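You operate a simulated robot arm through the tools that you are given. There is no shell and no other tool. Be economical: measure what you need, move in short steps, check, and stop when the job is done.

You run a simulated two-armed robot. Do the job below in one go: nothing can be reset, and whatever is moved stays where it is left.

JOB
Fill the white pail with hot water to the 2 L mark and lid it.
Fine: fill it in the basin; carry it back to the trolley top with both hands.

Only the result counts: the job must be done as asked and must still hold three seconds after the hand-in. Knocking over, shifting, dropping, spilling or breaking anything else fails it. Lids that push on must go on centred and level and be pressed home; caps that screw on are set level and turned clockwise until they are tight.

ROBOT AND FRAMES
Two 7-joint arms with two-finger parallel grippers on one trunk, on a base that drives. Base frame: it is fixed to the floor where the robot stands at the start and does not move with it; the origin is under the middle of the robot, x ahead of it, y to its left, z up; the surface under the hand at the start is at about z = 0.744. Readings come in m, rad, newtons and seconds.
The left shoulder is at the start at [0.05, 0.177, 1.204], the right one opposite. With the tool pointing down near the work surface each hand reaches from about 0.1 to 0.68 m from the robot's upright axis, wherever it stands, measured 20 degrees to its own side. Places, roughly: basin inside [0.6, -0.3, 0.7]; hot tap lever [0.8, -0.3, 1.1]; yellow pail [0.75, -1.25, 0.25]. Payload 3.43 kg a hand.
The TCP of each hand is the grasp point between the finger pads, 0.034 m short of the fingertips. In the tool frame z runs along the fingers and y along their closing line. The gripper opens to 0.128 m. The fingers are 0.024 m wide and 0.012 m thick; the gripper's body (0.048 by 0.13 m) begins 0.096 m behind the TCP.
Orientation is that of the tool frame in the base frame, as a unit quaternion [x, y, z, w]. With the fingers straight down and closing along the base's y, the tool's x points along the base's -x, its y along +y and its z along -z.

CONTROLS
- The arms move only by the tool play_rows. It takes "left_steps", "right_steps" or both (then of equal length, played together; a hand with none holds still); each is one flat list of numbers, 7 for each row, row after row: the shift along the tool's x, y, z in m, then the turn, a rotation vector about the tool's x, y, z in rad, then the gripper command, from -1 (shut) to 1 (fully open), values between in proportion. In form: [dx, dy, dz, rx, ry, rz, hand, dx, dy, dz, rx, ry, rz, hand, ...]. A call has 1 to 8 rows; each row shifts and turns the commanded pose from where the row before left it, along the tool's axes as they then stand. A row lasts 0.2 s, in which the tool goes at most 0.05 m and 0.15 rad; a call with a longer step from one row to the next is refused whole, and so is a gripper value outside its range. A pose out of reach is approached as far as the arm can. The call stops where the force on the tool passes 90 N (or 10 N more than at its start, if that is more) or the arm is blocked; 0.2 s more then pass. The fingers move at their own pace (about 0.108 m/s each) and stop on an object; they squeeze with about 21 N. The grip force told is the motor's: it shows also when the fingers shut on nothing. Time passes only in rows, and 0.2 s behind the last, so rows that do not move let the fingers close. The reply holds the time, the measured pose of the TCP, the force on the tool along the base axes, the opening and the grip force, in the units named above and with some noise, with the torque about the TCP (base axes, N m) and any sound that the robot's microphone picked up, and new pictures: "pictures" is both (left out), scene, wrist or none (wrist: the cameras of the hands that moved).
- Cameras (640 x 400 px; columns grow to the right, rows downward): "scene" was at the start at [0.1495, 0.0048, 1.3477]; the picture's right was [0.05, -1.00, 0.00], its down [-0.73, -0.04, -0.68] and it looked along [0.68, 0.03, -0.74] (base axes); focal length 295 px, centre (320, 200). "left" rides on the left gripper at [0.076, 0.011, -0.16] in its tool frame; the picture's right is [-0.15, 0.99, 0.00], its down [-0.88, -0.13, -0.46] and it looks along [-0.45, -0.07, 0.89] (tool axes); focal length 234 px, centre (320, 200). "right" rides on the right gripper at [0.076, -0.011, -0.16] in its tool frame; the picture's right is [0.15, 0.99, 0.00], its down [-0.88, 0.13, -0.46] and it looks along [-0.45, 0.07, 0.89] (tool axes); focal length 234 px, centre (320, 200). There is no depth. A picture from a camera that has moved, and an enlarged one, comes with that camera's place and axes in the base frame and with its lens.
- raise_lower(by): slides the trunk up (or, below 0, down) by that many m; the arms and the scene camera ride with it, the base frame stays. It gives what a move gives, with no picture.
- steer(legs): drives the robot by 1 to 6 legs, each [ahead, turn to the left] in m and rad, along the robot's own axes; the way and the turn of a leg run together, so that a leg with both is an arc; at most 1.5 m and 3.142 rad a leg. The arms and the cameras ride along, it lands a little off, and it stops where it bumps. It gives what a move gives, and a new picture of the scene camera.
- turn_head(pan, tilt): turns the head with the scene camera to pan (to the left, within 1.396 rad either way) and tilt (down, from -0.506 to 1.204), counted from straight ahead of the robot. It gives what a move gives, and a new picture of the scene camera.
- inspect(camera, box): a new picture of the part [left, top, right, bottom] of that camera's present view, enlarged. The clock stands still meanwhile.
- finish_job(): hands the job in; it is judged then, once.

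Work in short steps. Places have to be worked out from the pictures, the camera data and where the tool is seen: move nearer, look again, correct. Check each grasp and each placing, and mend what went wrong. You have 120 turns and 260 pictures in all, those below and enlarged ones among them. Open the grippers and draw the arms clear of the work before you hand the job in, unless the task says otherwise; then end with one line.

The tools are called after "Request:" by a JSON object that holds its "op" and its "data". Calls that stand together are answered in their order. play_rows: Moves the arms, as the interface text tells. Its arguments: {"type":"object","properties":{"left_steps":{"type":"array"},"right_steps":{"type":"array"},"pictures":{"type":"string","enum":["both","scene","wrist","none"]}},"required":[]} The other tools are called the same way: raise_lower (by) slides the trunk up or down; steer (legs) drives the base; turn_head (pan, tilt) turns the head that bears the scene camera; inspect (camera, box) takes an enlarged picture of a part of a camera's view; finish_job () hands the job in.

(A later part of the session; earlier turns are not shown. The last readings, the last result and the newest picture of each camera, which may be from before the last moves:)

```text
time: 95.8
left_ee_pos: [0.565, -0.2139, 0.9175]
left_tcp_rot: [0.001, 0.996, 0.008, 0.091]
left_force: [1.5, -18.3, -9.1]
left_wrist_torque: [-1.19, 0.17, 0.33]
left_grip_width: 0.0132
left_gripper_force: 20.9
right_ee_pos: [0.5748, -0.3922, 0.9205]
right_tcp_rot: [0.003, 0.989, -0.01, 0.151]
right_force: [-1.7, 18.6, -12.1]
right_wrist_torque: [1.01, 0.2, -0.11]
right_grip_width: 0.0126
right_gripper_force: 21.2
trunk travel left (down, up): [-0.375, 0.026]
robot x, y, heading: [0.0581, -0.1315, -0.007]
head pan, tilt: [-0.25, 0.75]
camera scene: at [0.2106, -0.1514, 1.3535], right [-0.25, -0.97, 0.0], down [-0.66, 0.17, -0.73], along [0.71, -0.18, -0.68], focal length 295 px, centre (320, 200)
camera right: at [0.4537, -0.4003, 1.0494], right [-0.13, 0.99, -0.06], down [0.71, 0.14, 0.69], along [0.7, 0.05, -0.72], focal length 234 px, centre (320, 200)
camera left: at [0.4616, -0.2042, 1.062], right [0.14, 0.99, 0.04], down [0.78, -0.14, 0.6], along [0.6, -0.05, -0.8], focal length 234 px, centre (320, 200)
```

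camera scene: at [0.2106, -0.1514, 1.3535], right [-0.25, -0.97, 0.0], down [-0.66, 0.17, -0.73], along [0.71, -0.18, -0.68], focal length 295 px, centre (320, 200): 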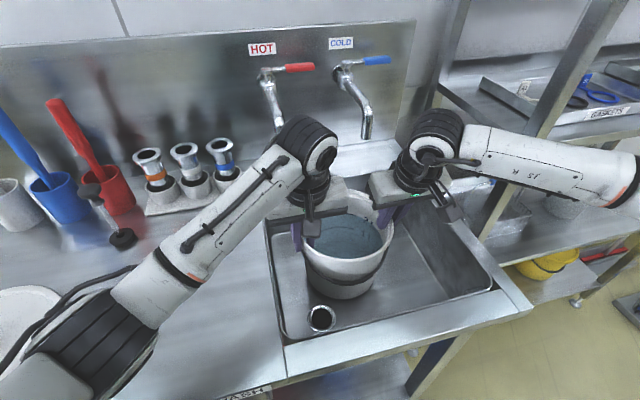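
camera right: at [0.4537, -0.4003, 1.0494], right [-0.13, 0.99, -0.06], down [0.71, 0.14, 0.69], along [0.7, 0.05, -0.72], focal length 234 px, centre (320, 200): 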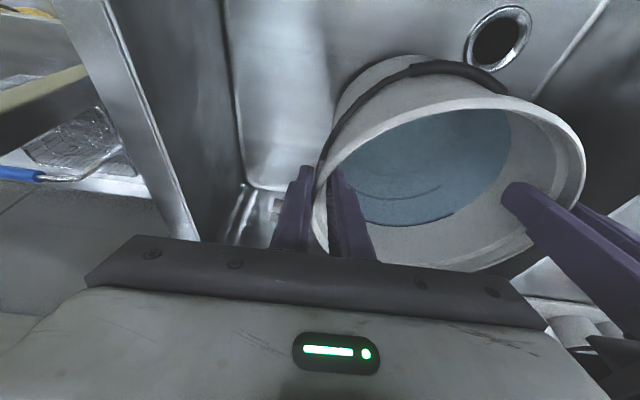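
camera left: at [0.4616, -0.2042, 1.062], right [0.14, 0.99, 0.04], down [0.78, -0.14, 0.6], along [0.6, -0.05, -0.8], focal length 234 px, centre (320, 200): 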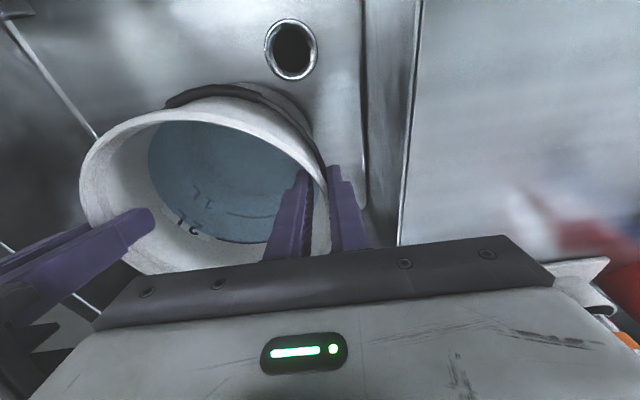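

The whole weight (~21 N) hangs evenly from both hands without slip. I lift slowly 9 cm more.

Request:
{"op": "play_rows", "data": {"left_steps": [-0.0014, -0.002, -0.0079, 0, 0, 0, -1, -0.002, 0, -0.0108, 0, 0, 0, -1, -0.002, 0, -0.0108, 0, 0, 0, -1, -0.002, 0, -0.0108, 0, 0, 0, -1, -0.002, 0, -0.0108, 0, 0, 0, -1, -0.002, 0, -0.0108, 0, 0, 0, -1, -0.002, 0, -0.0108, 0, 0, 0, -1, -0.0014, 0, -0.0079, 0, 0, 0, -1], "right_steps": [-0.0024, 0.001, -0.0076, 0, 0, 0, -1, -0.0034, 0, -0.0105, 0, 0, 0, -1, -0.0034, 0, -0.0105, 0, 0, 0, -1, -0.0034, 0, -0.0105, 0, 0, 0, -1, -0.0034, 0, -0.0105, 0, 0, 0, -1, -0.0034, 0, -0.0105, 0, 0, 0, -1, -0.0034, 0, -0.0105, 0, 0, 0, -1, -0.0024, 0, -0.0076, 0, 0, 0, -1], "pictures": "scene"}}

```text
time: 97.6
left_ee_pos: [0.5645, -0.2132, 0.9999]
left_tcp_rot: [-0.002, 0.996, 0.012, 0.089]
left_force: [2.0, 6.6, -8.8]
left_wrist_torque: [-0.89, 0.08, 0.47]
left_grip_width: 0.0137
left_gripper_force: 20.8
right_ee_pos: [0.5759, -0.3911, 1.001]
right_tcp_rot: [0.006, 0.988, -0.013, 0.152]
right_force: [-2.3, -6.2, -12.3]
right_wrist_torque: [0.61, 0.24, -0.02]
right_grip_width: 0.0128
right_gripper_force: 20.9
trunk travel left (down, up): [-0.375, 0.026]
robot x, y, heading: [0.0554, -0.1299, -0.008]
head pan, tilt: [-0.25, 0.75]
camera scene: at [0.2105, -0.1514, 1.3535], right [-0.25, -0.97, 0.0], down [-0.66, 0.17, -0.73], along [0.71, -0.18, -0.68], focal length 295 px, centre (320, 200)
```

scene: 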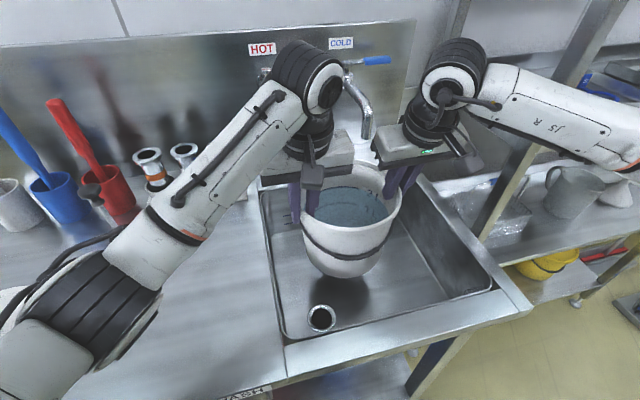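

Steady and level. I lift 9 cm more to clear the trolley top.

Request:
{"op": "play_rows", "data": {"left_steps": [-0.0014, 0, -0.0079, 0, 0, 0, -1, -0.0022, 0, -0.0118, 0, 0, 0, -1, -0.0022, 0, -0.0118, 0, 0, 0, -1, -0.0022, 0, -0.0118, 0, 0, 0, -1, -0.0022, 0, -0.0118, 0, 0, 0, -1, -0.0022, 0, -0.0118, 0, 0, 0, -1, -0.0022, 0, -0.0118, 0, 0, 0, -1, -0.0014, 0, -0.0079, 0, 0, 0, -1], "right_steps": [-0.0024, 0, -0.0076, 0, 0, 0, -1, -0.0037, 0, -0.0114, 0, 0, 0, -1, -0.0037, 0, -0.0114, 0, 0, 0, -1, -0.0037, 0, -0.0114, 0, 0, 0, -1, -0.0037, 0, -0.0114, 0, 0, 0, -1, -0.0037, 0, -0.0114, 0, 0, 0, -1, -0.0037, 0, -0.0114, 0, 0, 0, -1, -0.0024, 0, -0.0076, 0, 0, 0, -1], "pictures": "scene"}}

```text
time: 99.4
left_ee_pos: [0.5653, -0.2143, 1.091]
left_tcp_rot: [-0.001, 0.996, 0.015, 0.087]
left_force: [-0.4, 29.6, -11.5]
left_wrist_torque: [-0.44, 0.21, 0.48]
left_grip_width: 0.0138
left_gripper_force: 20.9
right_ee_pos: [0.5762, -0.3925, 1.0908]
right_tcp_rot: [0.007, 0.988, -0.016, 0.151]
right_force: [0.4, -27.8, -10.8]
right_wrist_torque: [0.34, 0.19, -0.2]
right_grip_width: 0.013
right_gripper_force: 20.9
trunk travel left (down, up): [-0.375, 0.026]
robot x, y, heading: [0.058, -0.1343, 0.0]
head pan, tilt: [-0.25, 0.75]
camera scene: at [0.2105, -0.1514, 1.3535], right [-0.25, -0.97, 0.0], down [-0.66, 0.17, -0.73], along [0.71, -0.18, -0.68], focal length 295 px, centre (320, 200)
```

scene: 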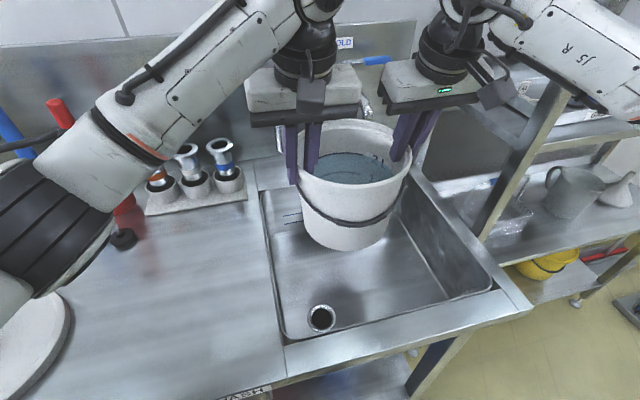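

Clear of everything, but the hands squeeze inward ~28 N; I relax that and carry the pail smoothly toward me and to +y.

Request:
{"op": "play_rows", "data": {"left_steps": [0.002, 0.008, -0.0004, 0, 0, 0, -1, 0.0049, 0.01, -0.0009, 0, 0, 0, -1, 0.0098, 0.015, -0.0018, 0, 0, 0, -1, 0.0118, 0.02, -0.0021, 0, 0, 0, -1, 0.0118, 0.022, -0.0021, 0, 0, 0, -1, 0.0118, 0.022, -0.0021, 0, 0, 0, -1, 0.0118, 0.022, -0.0021, 0, 0, 0, -1, 0.0098, 0.02, -0.0018, 0, 0, 0, -1], "right_steps": [0.0019, 0.003, -0.0006, 0, 0, 0, -1, 0.0048, 0.01, -0.0015, 0, 0, 0, -1, 0.0095, 0.015, -0.0031, 0, 0, 0, -1, 0.0114, 0.02, -0.0037, 0, 0, 0, -1, 0.0114, 0.022, -0.0037, 0, 0, 0, -1, 0.0114, 0.022, -0.0037, 0, 0, 0, -1, 0.0114, 0.022, -0.0037, 0, 0, 0, -1, 0.0095, 0.02, -0.0031, 0, 0, 0, -1], "pictures": "scene"}}

```text
time: 101.2
left_ee_pos: [0.4897, -0.0763, 1.0915]
left_tcp_rot: [0.0, 0.996, 0.013, 0.088]
left_force: [1.6, 21.1, -10.3]
left_wrist_torque: [-0.52, 0.01, 0.38]
left_grip_width: 0.0128
left_gripper_force: 21.1
right_ee_pos: [0.5013, -0.2536, 1.0867]
right_tcp_rot: [0.004, 0.988, -0.016, 0.152]
right_force: [-0.8, -21.1, -11.1]
right_wrist_torque: [0.5, 0.35, -0.05]
right_grip_width: 0.0138
right_gripper_force: 21.1
trunk travel left (down, up): [-0.375, 0.026]
robot x, y, heading: [0.0595, -0.1344, -0.006]
head pan, tilt: [-0.25, 0.75]
camera scene: at [0.2101, -0.1498, 1.3536], right [-0.25, -0.97, 0.0], down [-0.66, 0.17, -0.73], along [0.71, -0.18, -0.68], focal length 295 px, centre (320, 200)
```

scene: 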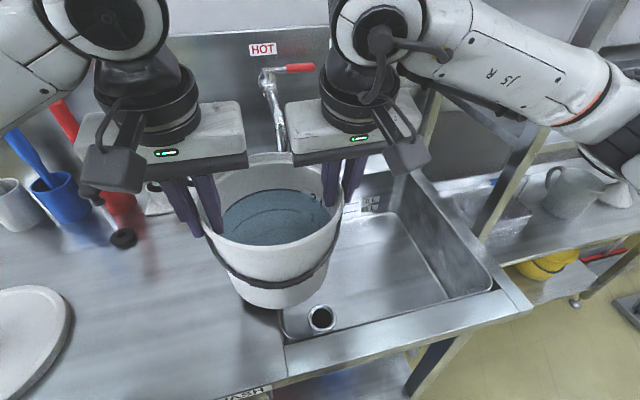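

Halfway, water calm. I carry on 18 cm to +y.

Request:
{"op": "play_rows", "data": {"left_steps": [0, 0.013, 0, 0, 0, 0, -1, 0, 0.02, 0, 0, 0, 0, -1, 0, 0.026, 0, 0, 0, 0, -1, 0, 0.028, 0, 0, 0, 0, -1, 0, 0.028, 0, 0, 0, 0, -1, 0, 0.028, 0, 0, 0, 0, -1, 0, 0.026, 0, 0, 0, 0, -1, 0, 0.015, 0, 0, 0, 0, -1], "right_steps": [0, 0.011, -0.001, 0, 0, 0, -1, 0, 0.02, -0.002, 0, 0, 0, -1, 0, 0.026, 0, 0, 0, 0, -1, 0, 0.028, 0, 0, 0, 0, -1, 0, 0.028, 0, 0, 0, 0, -1, 0, 0.028, 0, 0, 0, 0, -1, 0, 0.026, 0, 0, 0, 0, -1, 0, 0.015, 0, 0, 0, 0, -1], "pictures": "scene"}}

Request:
{"op": "turn_head", "data": {"pan": 0.3, "tilt": 0.85}}

```text
time: 103.0
left_ee_pos: [0.4897, 0.1067, 1.0957]
left_tcp_rot: [0.0, 0.996, 0.011, 0.09]
left_force: [0.4, 15.8, -11.0]
left_wrist_torque: [-0.59, -0.07, 0.47]
left_grip_width: 0.0112
left_gripper_force: 21.3
right_ee_pos: [0.5029, -0.0707, 1.0854]
right_tcp_rot: [0.003, 0.988, -0.013, 0.151]
right_force: [-1.1, -16.2, -11.0]
right_wrist_torque: [0.58, 0.36, 0.03]
right_grip_width: 0.0151
right_gripper_force: 21.3
trunk travel left (down, up): [-0.375, 0.026]
robot x, y, heading: [0.0552, -0.1296, -0.007]
head pan, tilt: [-0.25, 0.75]
camera scene: at [0.2102, -0.1497, 1.3536], right [-0.25, -0.97, 0.0], down [-0.66, 0.17, -0.73], along [0.71, -0.18, -0.68], focal length 295 px, centre (320, 200)
```

scene: 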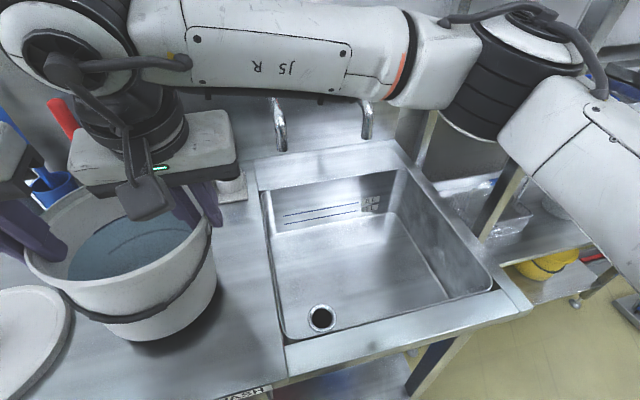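

```text
time: 103.9
left_ee_pos: [0.4898, 0.1054, 1.0952]
left_tcp_rot: [0.0, 0.996, 0.011, 0.089]
left_force: [0.9, 17.1, -10.5]
left_wrist_torque: [-0.58, -0.09, 0.48]
left_grip_width: 0.011
left_gripper_force: 21.2
right_ee_pos: [0.5034, -0.0719, 1.0855]
right_tcp_rot: [0.004, 0.988, -0.014, 0.152]
right_force: [-1.0, -16.8, -10.8]
right_wrist_torque: [0.49, 0.37, 0.06]
right_grip_width: 0.0151
right_gripper_force: 21.0
trunk travel left (down, up): [-0.375, 0.026]
robot x, y, heading: [0.0606, -0.1348, -0.003]
head pan, tilt: [0.3, 0.85]
camera scene: at [0.2049, -0.1066, 1.3456], right [0.29, -0.96, 0.0], down [-0.72, -0.22, -0.66], along [0.63, 0.19, -0.75], focal length 295 px, centre (320, 200)
```

scene: 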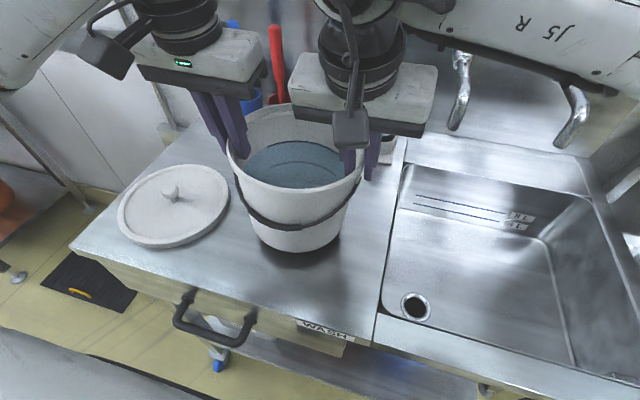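

The pail hangs over the trolley beside the lid, left hand ~1 cm higher than right. I level it while lowering to just above the top.

Request:
{"op": "play_rows", "data": {"left_steps": [0.0014, 0.001, 0.0079, 0, 0, 0, -1, 0.0014, 0.001, 0.0079, 0, 0, 0, -1, 0.0014, 0, 0.0079, 0, 0, 0, -1, 0.0005, 0, 0.003, 0, 0, 0, -1, 0, 0, 0, 0, 0, 0, -1], "right_steps": [0.001, 0, 0.0033, 0, 0, 0, -1, 0.001, 0, 0.0038, 0, 0, 0, -1, 0.0015, 0, 0.0055, 0, 0, 0, -1, 0.001, 0, 0.003, 0, 0, 0, -1, 0, 0, 0, 0, 0, 0, -1], "pictures": "scene"}}

```text
time: 105.1
left_ee_pos: [0.4887, 0.1075, 1.0686]
left_tcp_rot: [0.001, 0.996, 0.008, 0.089]
left_force: [3.6, 2.0, -9.1]
left_wrist_torque: [-0.87, 0.19, 0.37]
left_grip_width: 0.0135
left_gripper_force: 21.3
right_ee_pos: [0.5025, -0.0701, 1.0714]
right_tcp_rot: [0.003, 0.988, -0.011, 0.152]
right_force: [-4.2, -2.1, -12.0]
right_wrist_torque: [0.65, 0.16, 0.31]
right_grip_width: 0.0122
right_gripper_force: 20.9
trunk travel left (down, up): [-0.375, 0.026]
robot x, y, heading: [0.0579, -0.131, -0.005]
head pan, tilt: [0.3, 0.85]
camera scene: at [0.2049, -0.1066, 1.3455], right [0.29, -0.96, 0.0], down [-0.72, -0.22, -0.66], along [0.63, 0.19, -0.75], focal length 295 px, centre (320, 200)
```

scene: 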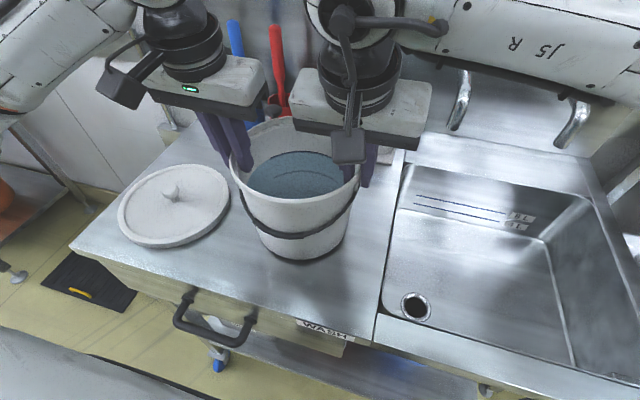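

Still hanging fully (~21 N), nearly level. I lower in 3 mm steps to touchdown.

Request:
{"op": "play_rows", "data": {"left_steps": [0.0005, 0, 0.0025, 0, 0, 0, -1, 0.0005, 0, 0.003, 0, 0, 0, -1, 0.0005, 0, 0.003, 0, 0, 0, -1, 0, 0, 0, 0, 0, 0, -1], "right_steps": [0.0011, 0, 0.0035, 0, 0, 0, -1, 0.001, 0, 0.003, 0, 0, 0, -1, 0.001, 0, 0.003, 0, 0, 0, -1, 0, 0, 0, 0, 0, 0, -1], "pictures": "none"}}

Request:
{"op": "play_rows", "data": {"left_steps": [0.0003, 0, 0.002, 0, 0, 0, -1, 0.0003, 0, 0.002, 0, 0, 0, -1, 0, 0, 0, 0, 0, 0, -1], "right_steps": [0.0006, 0, 0.002, 0, 0, 0, -1, 0.0006, 0, 0.002, 0, 0, 0, -1, 0, 0, 0, 0, 0, 0, -1], "pictures": "scene"}}

```text
time: 106.1
left_ee_pos: [0.4867, 0.1079, 1.0625]
left_tcp_rot: [0.001, 0.996, 0.01, 0.093]
left_force: [1.6, -2.6, 3.5]
left_wrist_torque: [-0.75, -1.03, 0.53]
left_grip_width: 0.0135
left_gripper_force: 21.6
right_ee_pos: [0.5012, -0.0698, 1.0627]
right_tcp_rot: [0.002, 0.988, -0.01, 0.156]
right_force: [-8.7, 8.4, 11.0]
right_wrist_torque: [0.88, -0.71, 0.37]
right_grip_width: 0.0127
right_gripper_force: 21.2
trunk travel left (down, up): [-0.375, 0.026]
robot x, y, heading: [0.0561, -0.1299, -0.005]
head pan, tilt: [0.3, 0.85]
```

```text
time: 106.9
left_ee_pos: [0.486, 0.1087, 1.0597]
left_tcp_rot: [0.001, 0.996, 0.008, 0.094]
left_force: [1.1, -3.8, 23.2]
left_wrist_torque: [-0.96, -0.28, 0.41]
left_grip_width: 0.0141
left_gripper_force: 21.1
right_ee_pos: [0.501, -0.0701, 1.061]
right_tcp_rot: [0.003, 0.988, -0.006, 0.156]
right_force: [-3.8, 13.9, 26.2]
right_wrist_torque: [0.91, -0.37, 0.55]
right_grip_width: 0.0127
right_gripper_force: 21.6
trunk travel left (down, up): [-0.375, 0.026]
robot x, y, heading: [0.06, -0.1324, -0.001]
head pan, tilt: [0.3, 0.85]
camera scene: at [0.199, -0.107, 1.3467], right [0.29, -0.96, 0.0], down [-0.72, -0.22, -0.66], along [0.63, 0.19, -0.75], focal length 295 px, centre (320, 200)
```

scene: 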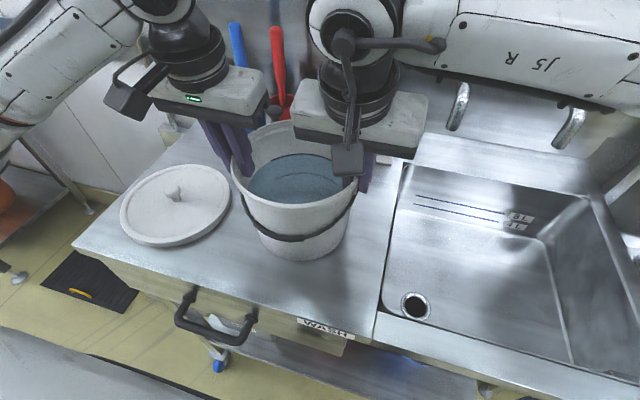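

The pail stands on the trolley top. I ease the pressure and open both hands to 4.5 cm.

Request:
{"op": "play_rows", "data": {"left_steps": [-0.0005, 0, -0.003, 0, 0, 0, -1, 0, 0, 0, 0, 0, 0, -0.3, 0, 0, 0, 0, 0, 0, -0.3, 0, 0, 0, 0, 0, 0, -0.3], "right_steps": [-0.001, 0, -0.003, 0, 0, 0, -1, 0, 0, 0, 0, 0, 0, -0.3, 0, 0, 0, 0, 0, 0, -0.3, 0, 0, 0, 0, 0, 0, -0.3], "pictures": "wrist"}}

```text
time: 107.9
left_ee_pos: [0.4877, 0.1082, 1.0593]
left_tcp_rot: [0.001, 0.996, 0.011, 0.089]
left_force: [1.3, 0.5, 0.7]
left_wrist_torque: [0.0, -0.01, 0.0]
left_grip_width: 0.0447
left_gripper_force: 0.1
right_ee_pos: [0.5027, -0.0725, 1.0598]
right_tcp_rot: [0.004, 0.988, -0.013, 0.154]
right_force: [-0.2, -0.3, 0.0]
right_wrist_torque: [0.0, -0.04, 0.05]
right_grip_width: 0.0446
right_gripper_force: 0.1
trunk travel left (down, up): [-0.375, 0.026]
robot x, y, heading: [0.0586, -0.1303, -0.003]
head pan, tilt: [0.3, 0.85]
camera right: at [0.3817, -0.0797, 1.1892], right [-0.13, 0.99, -0.07], down [0.7, 0.14, 0.7], along [0.7, 0.04, -0.71], focal length 234 px, centre (320, 200)
camera left: at [0.3854, 0.1169, 1.2026], right [0.14, 0.99, 0.05], down [0.78, -0.14, 0.6], along [0.6, -0.05, -0.8], focal length 234 px, centre (320, 200)
```

right: 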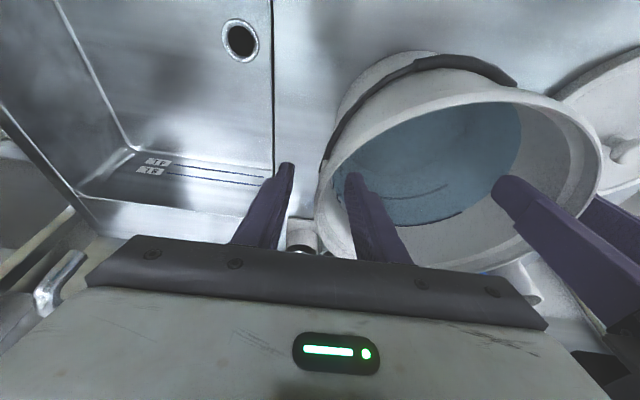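
left: 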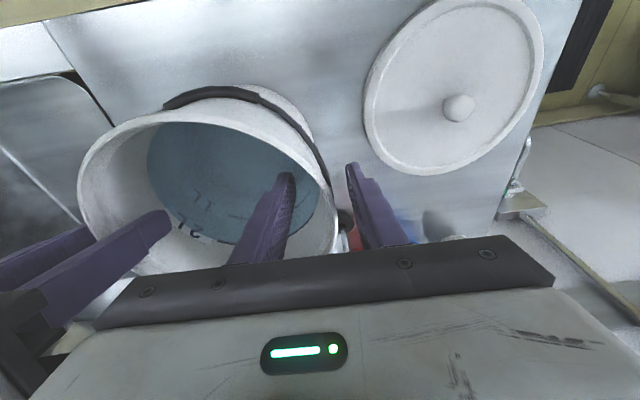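

Both hands are free of load. I lift both straight up 12 cm.

Request:
{"op": "play_rows", "data": {"left_steps": [-0.0036, 0, -0.0197, 0, 0, 0, -0.3, -0.0063, 0, -0.0345, 0, 0, 0, -0.3, -0.0063, 0, -0.0345, 0, 0, 0, -0.3, -0.0054, 0, -0.0295, 0, 0, 0, -0.3], "right_steps": [-0.0061, 0, -0.019, 0, 0, 0, -0.3, -0.0107, 0, -0.0333, 0, 0, 0, -0.3, -0.0107, 0, -0.0333, 0, 0, 0, -0.3, -0.0092, 0, -0.0286, 0, 0, 0, -0.3], "pictures": "both"}}

```text
time: 108.9
left_ee_pos: [0.4874, 0.1062, 1.18]
left_tcp_rot: [0.001, 0.996, 0.01, 0.091]
left_force: [-0.4, 0.3, 0.3]
left_wrist_torque: [0.02, 0.02, 0.01]
left_grip_width: 0.0449
left_gripper_force: 0.0
right_ee_pos: [0.5029, -0.0697, 1.1815]
right_tcp_rot: [0.004, 0.988, -0.013, 0.154]
right_force: [-0.5, -0.2, 0.1]
right_wrist_torque: [-0.01, 0.0, 0.03]
right_grip_width: 0.0448
right_gripper_force: 0.1
trunk travel left (down, up): [-0.375, 0.026]
robot x, y, heading: [0.0616, -0.1312, -0.004]
head pan, tilt: [0.3, 0.85]
camera scene: at [0.2026, -0.1073, 1.3459], right [0.29, -0.96, 0.0], down [-0.72, -0.22, -0.66], along [0.63, 0.19, -0.75], focal length 295 px, centre (320, 200)
camera right: at [0.3813, -0.0768, 1.3102], right [-0.13, 0.99, -0.07], down [0.7, 0.14, 0.7], along [0.7, 0.04, -0.71], focal length 234 px, centre (320, 200)
camera left: at [0.3846, 0.1142, 1.3235], right [0.14, 0.99, 0.05], down [0.78, -0.14, 0.6], along [0.6, -0.05, -0.8], focal length 234 px, centre (320, 200)
```

scene: 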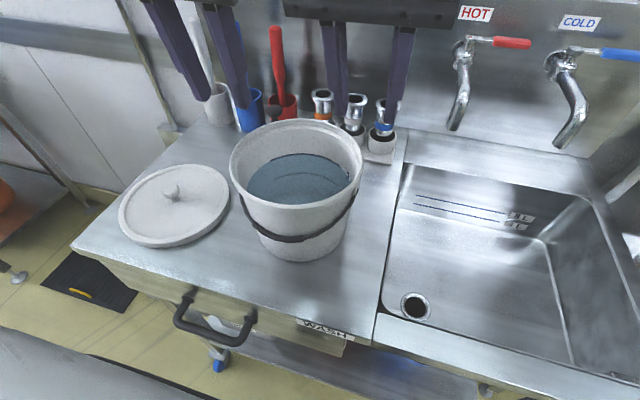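
right: 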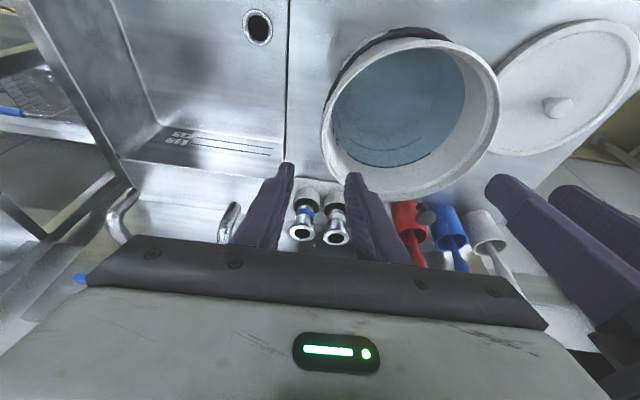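
left: 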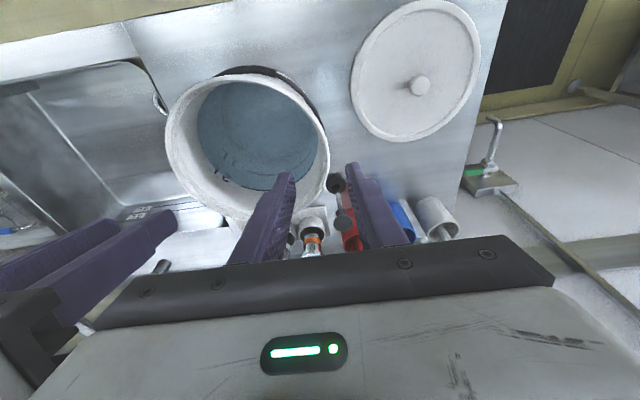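

The pail stands level at ≈(0.495,0.02) with the bail hanging in front. The lid's knob is at ≈(0.482,0.268,0.94). I set the right hand aside to −y and bring the left hand, made vertical, above the knob.

Request:
{"op": "play_rows", "data": {"left_steps": [0, 0.04, 0, 0, 0.1, 0, 0, 0, 0.04, 0, 0.02, 0.082, 0, 0, 0.001, 0.04, 0, 0, 0, 0, 0, 0.001, 0.04, 0, 0, 0, 0, 0, 0.002, 0, 0.04, 0, 0, 0, 0, 0, 0, 0.04, 0, 0, 0, 0, 0, 0, 0.04, 0, 0, 0, 0], "right_steps": [0, -0.045, 0, 0, 0, 0, -0.3, 0, -0.045, 0, 0, 0, 0, -0.3, 0, -0.045, 0, 0, 0, 0, -0.3, 0, -0.045, 0, 0, 0, 0, -0.3, 0, -0.045, 0, 0, 0, 0, -0.3, 0, 0, 0, 0, 0, 0, -0.3, 0, 0, 0, 0, 0, 0, -0.3], "pictures": "both"}}

```text
time: 110.5
left_ee_pos: [0.4831, 0.264, 1.0598]
left_tcp_rot: [0.001, 1.0, 0.0, 0.0]
left_force: [0.3, -0.6, 0.9]
left_wrist_torque: [-0.04, 0.0, -0.01]
left_grip_width: 0.0643
left_gripper_force: 0.1
right_ee_pos: [0.5018, -0.2945, 1.1853]
right_tcp_rot: [0.003, 0.988, -0.012, 0.153]
right_force: [-0.1, -0.4, 0.7]
right_wrist_torque: [-0.02, 0.01, -0.04]
right_grip_width: 0.0446
right_gripper_force: 0.1
trunk travel left (down, up): [-0.375, 0.026]
robot x, y, heading: [0.0579, -0.1312, -0.002]
head pan, tilt: [0.3, 0.85]
camera scene: at [0.2034, -0.1071, 1.3459], right [0.29, -0.96, 0.0], down [-0.72, -0.22, -0.66], along [0.63, 0.19, -0.75], focal length 295 px, centre (320, 200)
camera right: at [0.3804, -0.3009, 1.315], right [-0.13, 0.99, -0.07], down [0.7, 0.14, 0.7], along [0.7, 0.04, -0.71], focal length 234 px, centre (320, 200)
camera left: at [0.4089, 0.2764, 1.2199], right [0.15, 0.99, 0.0], down [0.88, -0.13, 0.46], along [0.45, -0.07, -0.89], focal length 234 px, centre (320, 200)
```

scene: 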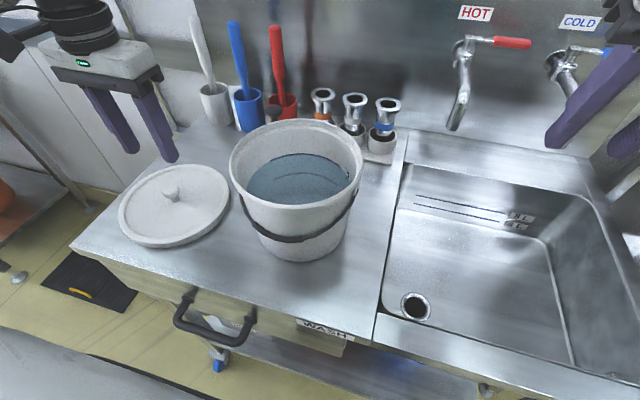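
right: 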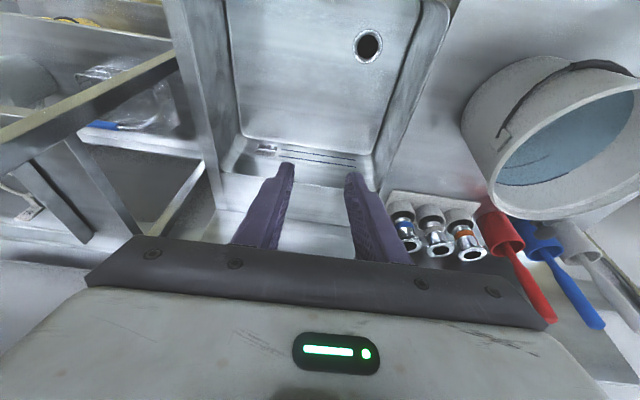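
left: 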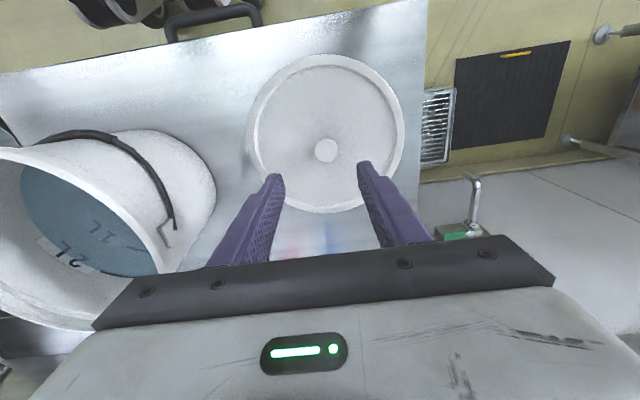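

The knob is at ≈(0.485,0.271). I correct 7 mm and descend 8.5 cm, then look.

Request:
{"op": "play_rows", "data": {"left_steps": [-0.002, 0.007, 0.02, 0, 0, 0, 0, 0, 0, 0.035, 0, 0, 0, 0, 0, 0, 0.03, 0, 0, 0, 0], "pictures": "both"}}

Request:
{"op": "inspect", "data": {"camera": "scene", "box": [100, 100, 260, 260]}}

```text
time: 111.3
left_ee_pos: [0.4867, 0.2726, 0.9757]
left_tcp_rot: [0.0, 1.0, -0.001, 0.001]
left_force: [-0.6, 0.0, 0.5]
left_wrist_torque: [0.02, 0.0, 0.0]
left_grip_width: 0.064
left_gripper_force: 0.1
right_ee_pos: [0.5023, -0.293, 1.1857]
right_tcp_rot: [0.004, 0.988, -0.012, 0.154]
right_force: [0.3, -0.4, 0.0]
right_wrist_torque: [-0.01, 0.02, 0.01]
right_grip_width: 0.0448
right_gripper_force: 0.0
trunk travel left (down, up): [-0.375, 0.026]
robot x, y, heading: [0.0545, -0.1324, -0.006]
head pan, tilt: [0.3, 0.85]
camera scene: at [0.2033, -0.1069, 1.3458], right [0.29, -0.96, 0.0], down [-0.72, -0.22, -0.66], along [0.63, 0.19, -0.75], focal length 295 px, centre (320, 200)
camera left: at [0.4114, 0.2842, 1.1349], right [0.15, 0.99, 0.0], down [0.88, -0.13, 0.46], along [0.45, -0.07, -0.89], focal length 234 px, centre (320, 200)
```

scene: 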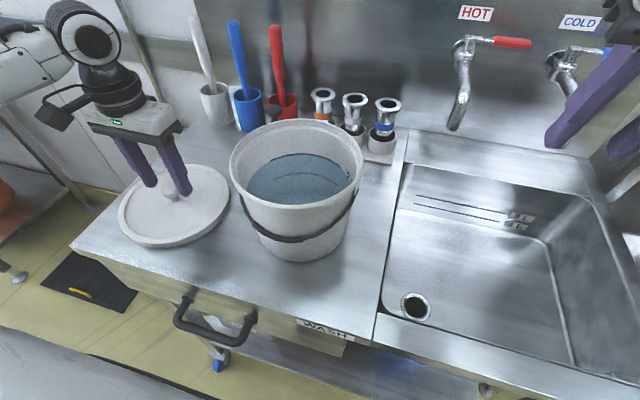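
left: 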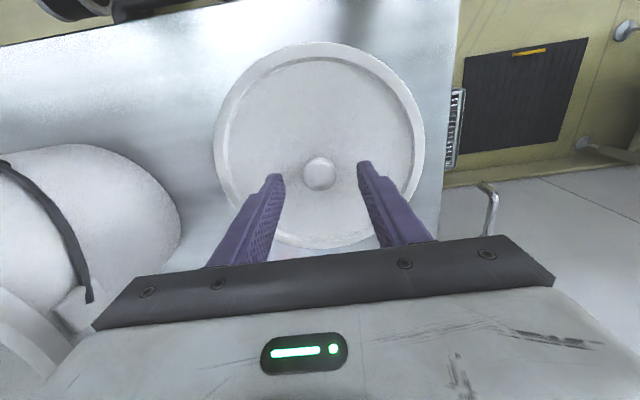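

```text
2.50 times, centred on (180, 180) of scene
camera zoom: at [0.2033, -0.1069, 1.3458], right [0.29, -0.96, 0.0], down [-0.72, -0.22, -0.66], along [0.63, 0.19, -0.75], focal length 738 px, centre (670, 250)
```

zoom: 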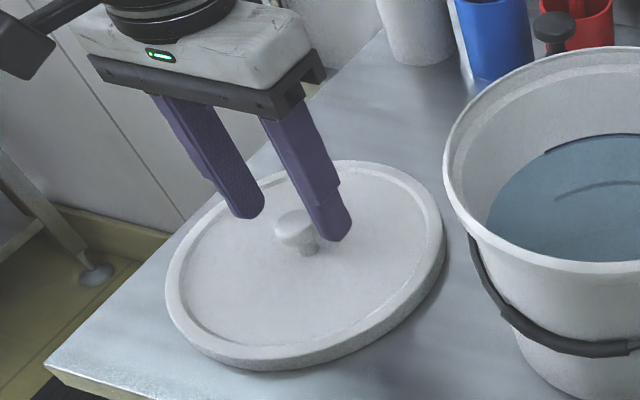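

The knob is centred between the fingers. I go down 1.8 cm so the tips are under the knob's head and close.

Request:
{"op": "play_rows", "data": {"left_steps": [0, 0, 0.01, 0, 0, 0, 0, 0, 0, 0.008, 0, 0, 0, 0, 0, 0, 0, 0, 0, 0, -1, 0, 0, 0, 0, 0, 0, -1, 0, 0, 0, 0, 0, 0, -1], "pictures": "wrist"}}

Request:
{"op": "inspect", "data": {"camera": "scene", "box": [100, 100, 260, 260]}}

```text
time: 112.5
left_ee_pos: [0.4868, 0.2722, 0.9576]
left_tcp_rot: [-0.001, 1.0, 0.0, -0.001]
left_force: [0.8, -0.3, 0.3]
left_wrist_torque: [0.02, 0.0, -0.02]
left_grip_width: 0.0285
left_gripper_force: 20.8
right_ee_pos: [0.501, -0.2949, 1.1858]
right_tcp_rot: [0.004, 0.988, -0.011, 0.154]
right_force: [0.4, -0.6, 0.3]
right_wrist_torque: [-0.03, 0.01, 0.02]
right_grip_width: 0.0446
right_gripper_force: 0.1
trunk travel left (down, up): [-0.375, 0.026]
robot x, y, heading: [0.0567, -0.136, -0.008]
head pan, tilt: [0.3, 0.85]
camera left: at [0.4114, 0.2839, 1.1171], right [0.15, 0.99, 0.0], down [0.88, -0.13, 0.45], along [0.45, -0.07, -0.89], focal length 234 px, centre (320, 200)
```

left: 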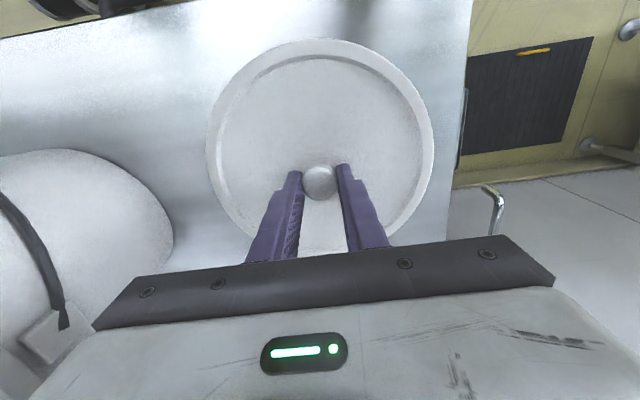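

```text
2.50 times, centred on (180, 180) of scene
camera zoom: at [0.2032, -0.1071, 1.3458], right [0.29, -0.96, 0.0], down [-0.72, -0.22, -0.66], along [0.63, 0.19, -0.75], focal length 738 px, centre (670, 250)
```

zoom: 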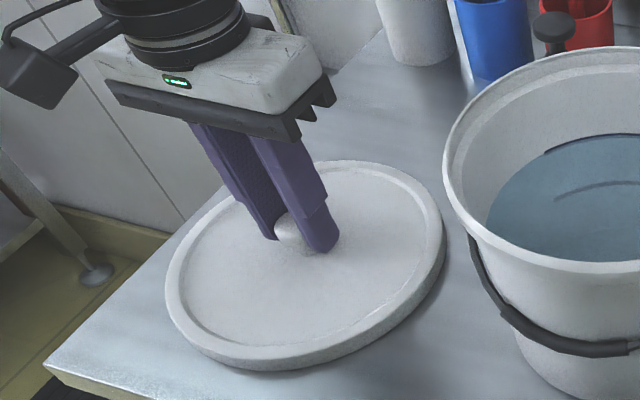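

The knob is gripped (2.9 cm head). I lift the lid 18 cm and check that it hangs level.

Request:
{"op": "play_rows", "data": {"left_steps": [0, 0, -0.01, 0, 0, 0, -1, 0, 0, -0.03, 0, 0, 0, -1, 0, 0, -0.04, 0, 0, 0, -1, 0, 0, -0.04, 0, 0, 0, -1, 0, 0, -0.04, 0, 0, 0, -1, 0, 0, -0.025, 0, 0, 0, -1], "pictures": "both"}}

```text
time: 113.9
left_ee_pos: [0.4847, 0.2725, 1.144]
left_tcp_rot: [-0.001, 1.0, 0.0, 0.0]
left_force: [0.8, 0.0, 0.3]
left_wrist_torque: [-0.02, 0.03, 0.0]
left_grip_width: 0.0288
left_gripper_force: 20.8
right_ee_pos: [0.5015, -0.2944, 1.1862]
right_tcp_rot: [0.004, 0.988, -0.013, 0.154]
right_force: [-0.2, -0.1, -0.3]
right_wrist_torque: [-0.01, 0.04, -0.02]
right_grip_width: 0.0448
right_gripper_force: 0.0
trunk travel left (down, up): [-0.375, 0.026]
robot x, y, heading: [0.0588, -0.1272, -0.005]
head pan, tilt: [0.3, 0.85]
camera scene: at [0.203, -0.1073, 1.3458], right [0.29, -0.96, 0.0], down [-0.72, -0.22, -0.66], along [0.63, 0.19, -0.75], focal length 295 px, centre (320, 200)
camera left: at [0.4106, 0.2833, 1.3032], right [0.15, 0.99, 0.0], down [0.88, -0.13, 0.45], along [0.45, -0.07, -0.89], focal length 234 px, centre (320, 200)
```

scene: 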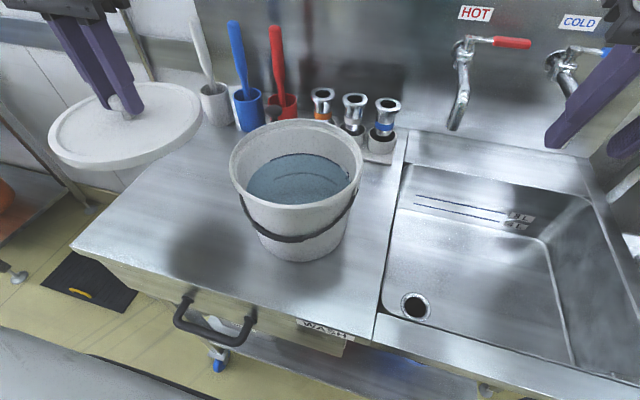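
left: 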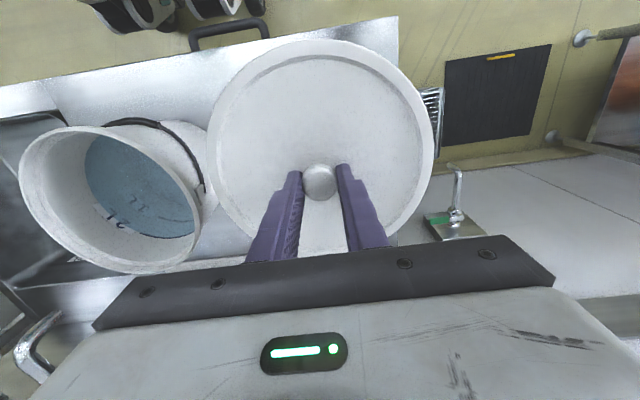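

The lid hangs level. Fitting the rim from two views gives the pail centre ≈(0.512,0.024). I carry the lid over it, 2–3 cm above the rim.

Request:
{"op": "play_rows", "data": {"left_steps": [-0.0038, -0.02, 0, 0, 0, 0, -1, -0.0038, -0.034, 0, 0, 0, 0, -1, -0.0038, -0.036, 0, 0, 0, 0, -1, -0.0038, -0.036, 0, 0, 0, 0, -1, -0.0038, -0.036, 0, 0, 0, 0, -1, -0.0038, -0.036, 0, 0, 0, 0, -1, -0.0038, -0.032, 0, 0, 0, 0, -1, -0.0034, -0.0195, 0, 0, 0, 0, -1], "pictures": "both"}}

Request:
{"op": "inspect", "data": {"camera": "scene", "box": [200, 90, 400, 240]}}

Request:
{"op": "inspect", "data": {"camera": "right", "box": [400, 0, 640, 240]}}

```text
time: 115.7
left_ee_pos: [0.5144, 0.0222, 1.1433]
left_tcp_rot: [-0.001, 1.0, 0.0, -0.001]
left_force: [0.2, 0.0, 0.5]
left_wrist_torque: [-0.02, -0.01, 0.0]
left_grip_width: 0.0286
left_gripper_force: 21.1
right_ee_pos: [0.5016, -0.2935, 1.1851]
right_tcp_rot: [0.004, 0.988, -0.012, 0.155]
right_force: [-0.6, 0.2, 0.1]
right_wrist_torque: [0.01, 0.01, 0.01]
right_grip_width: 0.045
right_gripper_force: 0.1
trunk travel left (down, up): [-0.375, 0.026]
robot x, y, heading: [0.0563, -0.1281, -0.005]
head pan, tilt: [0.3, 0.85]
camera scene: at [0.2034, -0.1075, 1.3458], right [0.29, -0.96, 0.0], down [-0.72, -0.22, -0.66], along [0.63, 0.19, -0.75], focal length 295 px, centre (320, 200)
camera left: at [0.4403, 0.0341, 1.303], right [0.15, 0.99, 0.0], down [0.88, -0.13, 0.45], along [0.45, -0.07, -0.89], focal length 234 px, centre (320, 200)
```

scene: 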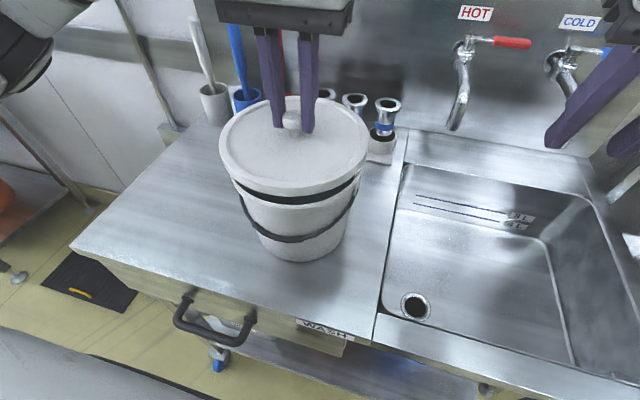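
left: 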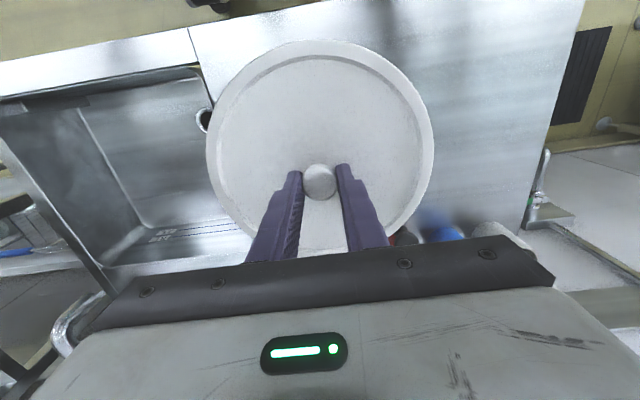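

```text
2.67 times, centred on (300, 165) of scene
camera zoom: at [0.2034, -0.1075, 1.3458], right [0.29, -0.96, 0.0], down [-0.72, -0.22, -0.66], along [0.63, 0.19, -0.75], focal length 787 px, centre (373, 293)
```

zoom: 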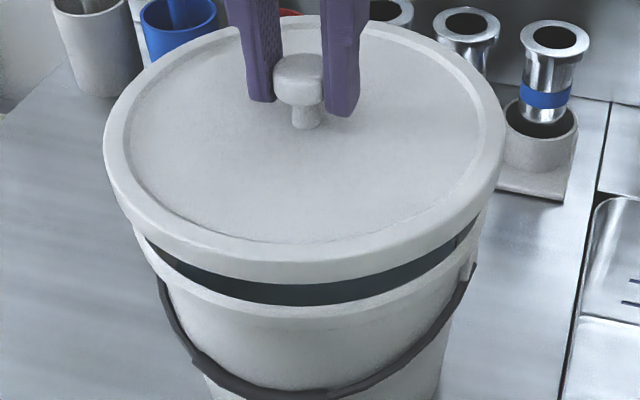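

```text
1.67 times, centred on (520, 120) of right
camera zoom: at [0.3805, -0.301, 1.3149], right [-0.13, 0.99, -0.07], down [0.7, 0.14, 0.7], along [0.7, 0.04, -0.71], focal length 390 px, centre (-13, 333)
```

zoom: 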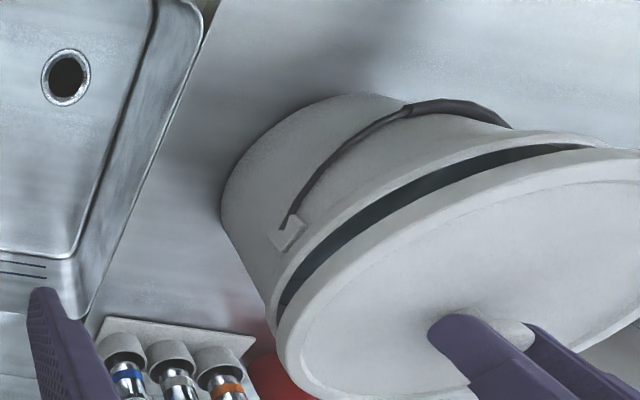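

Alignment looks within ~2 mm; I shift 2 mm to −y and lower 1.8 cm to just above the rim for a finer check.

Request:
{"op": "play_rows", "data": {"left_steps": [0, -0.002, 0.006, 0, 0, 0, -1, 0, 0, 0.006, 0, 0, 0, -1, 0, 0, 0.006, 0, 0, 0, -1], "pictures": "none"}}

Request:
{"op": "inspect", "data": {"camera": "scene", "box": [200, 90, 400, 240]}}

Request:
{"op": "inspect", "data": {"camera": "right", "box": [400, 0, 640, 240]}}

```text
time: 116.5
left_ee_pos: [0.5154, 0.0216, 1.1246]
left_tcp_rot: [0.0, 1.0, 0.0, -0.001]
left_force: [-0.8, 0.8, -1.1]
left_wrist_torque: [0.02, 0.01, 0.02]
left_grip_width: 0.0284
left_gripper_force: 21.3
right_ee_pos: [0.5019, -0.2931, 1.1857]
right_tcp_rot: [0.004, 0.988, -0.013, 0.154]
right_force: [0.1, -0.1, -0.6]
right_wrist_torque: [0.0, 0.01, -0.02]
right_grip_width: 0.0447
right_gripper_force: 0.1
trunk travel left (down, up): [-0.375, 0.026]
robot x, y, heading: [0.059, -0.1286, -0.005]
head pan, tilt: [0.3, 0.85]
```

```text
2.67 times, centred on (300, 165) of scene
camera zoom: at [0.2034, -0.1071, 1.3458], right [0.29, -0.96, 0.0], down [-0.72, -0.22, -0.66], along [0.63, 0.19, -0.75], focal length 787 px, centre (373, 293)
```

zoom: 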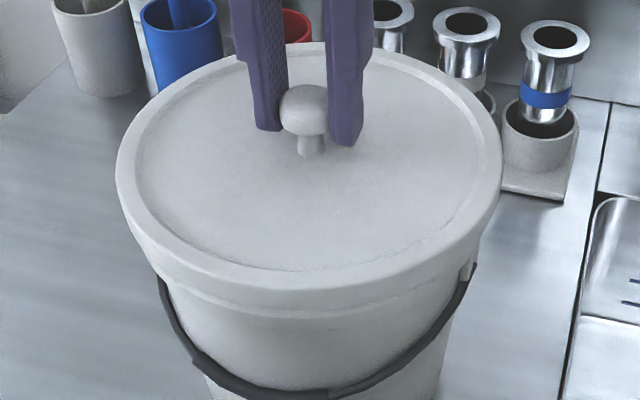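

```text
1.67 times, centred on (520, 120) of right
camera zoom: at [0.3804, -0.3007, 1.315], right [-0.13, 0.99, -0.07], down [0.7, 0.14, 0.7], along [0.7, 0.04, -0.71], focal length 390 px, centre (-13, 333)
```

zoom: 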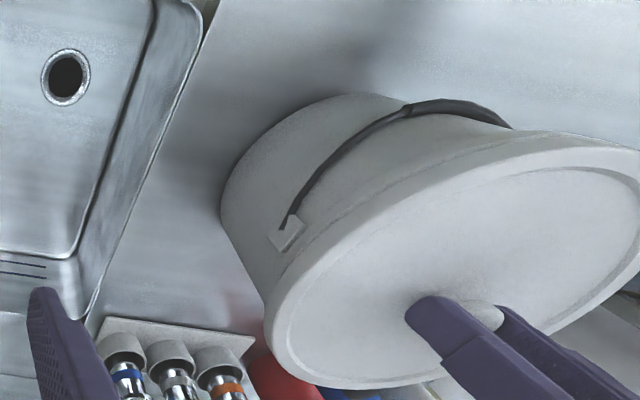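

The lid sits just over the rim, centred within ~1–2 mm. I lower in 3 mm steps and watch force.

Request:
{"op": "play_rows", "data": {"left_steps": [0, 0, 0.003, 0, 0, 0, -1, 0, 0, 0.003, 0, 0, 0, -1, 0, 0, 0, 0, 0, 0, -1], "pictures": "none"}}

Request:
{"op": "play_rows", "data": {"left_steps": [0, 0, 0.003, 0, 0, 0, -1, 0, 0, 0, 0, 0, 0, -1], "pictures": "none"}}

Request:
{"op": "inspect", "data": {"camera": "scene", "box": [200, 90, 400, 240]}}

```text
time: 117.3
left_ee_pos: [0.5153, 0.022, 1.1184]
left_tcp_rot: [0.001, 1.0, 0.001, -0.002]
left_force: [-6.7, 0.8, -2.1]
left_wrist_torque: [0.06, 0.24, -0.07]
left_grip_width: 0.0283
left_gripper_force: 21.1
right_ee_pos: [0.5013, -0.2929, 1.1861]
right_tcp_rot: [0.003, 0.988, -0.012, 0.154]
right_force: [-0.5, -0.2, -0.4]
right_wrist_torque: [0.01, -0.01, 0.03]
right_grip_width: 0.0446
right_gripper_force: 0.0
trunk travel left (down, up): [-0.375, 0.026]
robot x, y, heading: [0.0567, -0.1324, -0.009]
head pan, tilt: [0.3, 0.85]
```

```text
time: 117.9
left_ee_pos: [0.5144, 0.0216, 1.1162]
left_tcp_rot: [0.0, 1.0, 0.0, 0.0]
left_force: [-6.6, 1.2, -0.2]
left_wrist_torque: [0.08, 0.48, -0.11]
left_grip_width: 0.0286
left_gripper_force: 21.4
right_ee_pos: [0.5016, -0.2945, 1.1854]
right_tcp_rot: [0.005, 0.988, -0.013, 0.154]
right_force: [-0.2, -0.3, -0.1]
right_wrist_torque: [0.0, -0.02, -0.01]
right_grip_width: 0.0448
right_gripper_force: 0.1
trunk travel left (down, up): [-0.375, 0.026]
robot x, y, heading: [0.0589, -0.1305, -0.002]
head pan, tilt: [0.3, 0.85]
```

```text
2.67 times, centred on (300, 165) of scene
camera zoom: at [0.2022, -0.107, 1.346], right [0.29, -0.96, 0.0], down [-0.72, -0.22, -0.66], along [0.63, 0.19, -0.75], focal length 787 px, centre (373, 293)
```

zoom: 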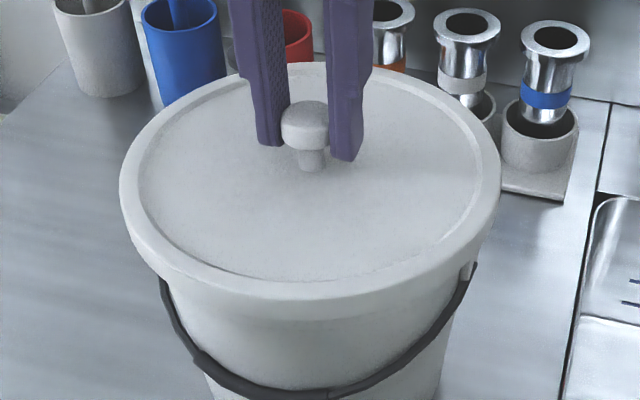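

The skirt engages with ~7 N toward −x, so the lid is a little too far back. I ease 2 mm to −x and lower further.

Request:
{"op": "play_rows", "data": {"left_steps": [0.002, 0, 0, 0, 0, 0, -1, 0, 0, 0.002, 0, 0, 0, -1, 0, 0, 0.002, 0, 0, 0, -1, 0, 0, 0, 0, 0, 0, -1], "pictures": "none"}}

Request:
{"op": "play_rows", "data": {"left_steps": [0, 0, 0.003, 0, 0, 0, -1, 0, 0, 0, 0, 0, 0, -1], "pictures": "wrist"}}

Request:
{"op": "inspect", "data": {"camera": "scene", "box": [200, 90, 400, 240]}}

```text
time: 118.9
left_ee_pos: [0.5146, 0.021, 1.1131]
left_tcp_rot: [0.001, 1.0, -0.001, 0.001]
left_force: [1.4, -0.5, 6.0]
left_wrist_torque: [0.04, -0.63, -0.03]
left_grip_width: 0.029
left_gripper_force: 21.0
right_ee_pos: [0.5023, -0.2936, 1.1852]
right_tcp_rot: [0.004, 0.988, -0.012, 0.154]
right_force: [0.1, -1.0, -0.6]
right_wrist_torque: [0.0, -0.02, 0.01]
right_grip_width: 0.0449
right_gripper_force: 0.1
trunk travel left (down, up): [-0.375, 0.026]
robot x, y, heading: [0.0569, -0.133, -0.004]
head pan, tilt: [0.3, 0.85]
```

```text
time: 119.5
left_ee_pos: [0.5128, 0.0208, 1.1123]
left_tcp_rot: [0.0, 1.0, 0.0, 0.002]
left_force: [-0.7, 3.4, 24.5]
left_wrist_torque: [0.08, 0.2, -0.04]
left_grip_width: 0.0283
left_gripper_force: 20.3
right_ee_pos: [0.5003, -0.2945, 1.1877]
right_tcp_rot: [0.004, 0.988, -0.012, 0.155]
right_force: [-0.1, -1.2, -0.6]
right_wrist_torque: [-0.03, 0.02, 0.03]
right_grip_width: 0.0449
right_gripper_force: 0.1
trunk travel left (down, up): [-0.375, 0.026]
robot x, y, heading: [0.0581, -0.1345, -0.005]
head pan, tilt: [0.3, 0.85]
heard: snap
camera left: at [0.4368, 0.0331, 1.2709], right [0.15, 0.99, 0.0], down [0.88, -0.13, 0.46], along [0.45, -0.07, -0.89], focal length 234 px, centre (320, 200)
```

left: 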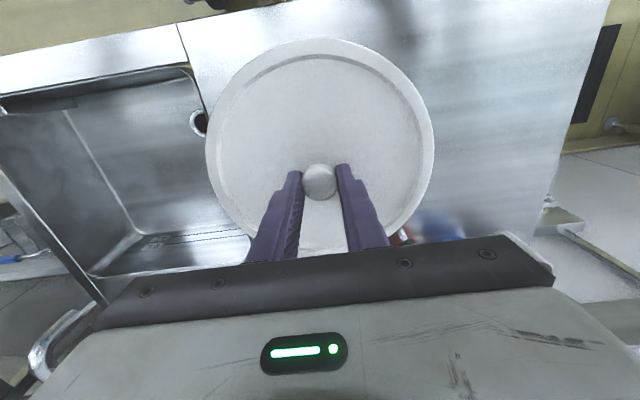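

```text
2.67 times, centred on (300, 165) of scene
camera zoom: at [0.2011, -0.1073, 1.3464], right [0.29, -0.96, 0.0], down [-0.72, -0.22, -0.66], along [0.63, 0.19, -0.75], focal length 787 px, centre (373, 293)
```

zoom: 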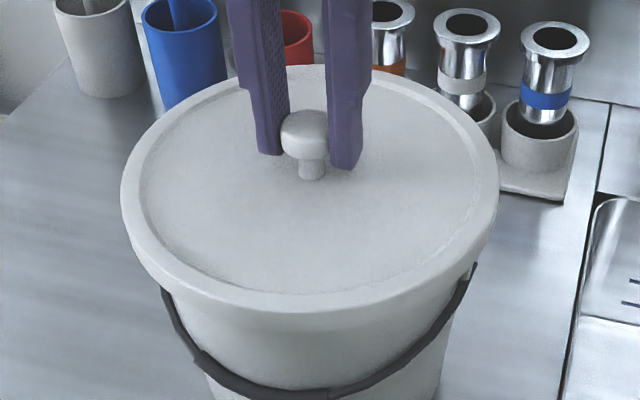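

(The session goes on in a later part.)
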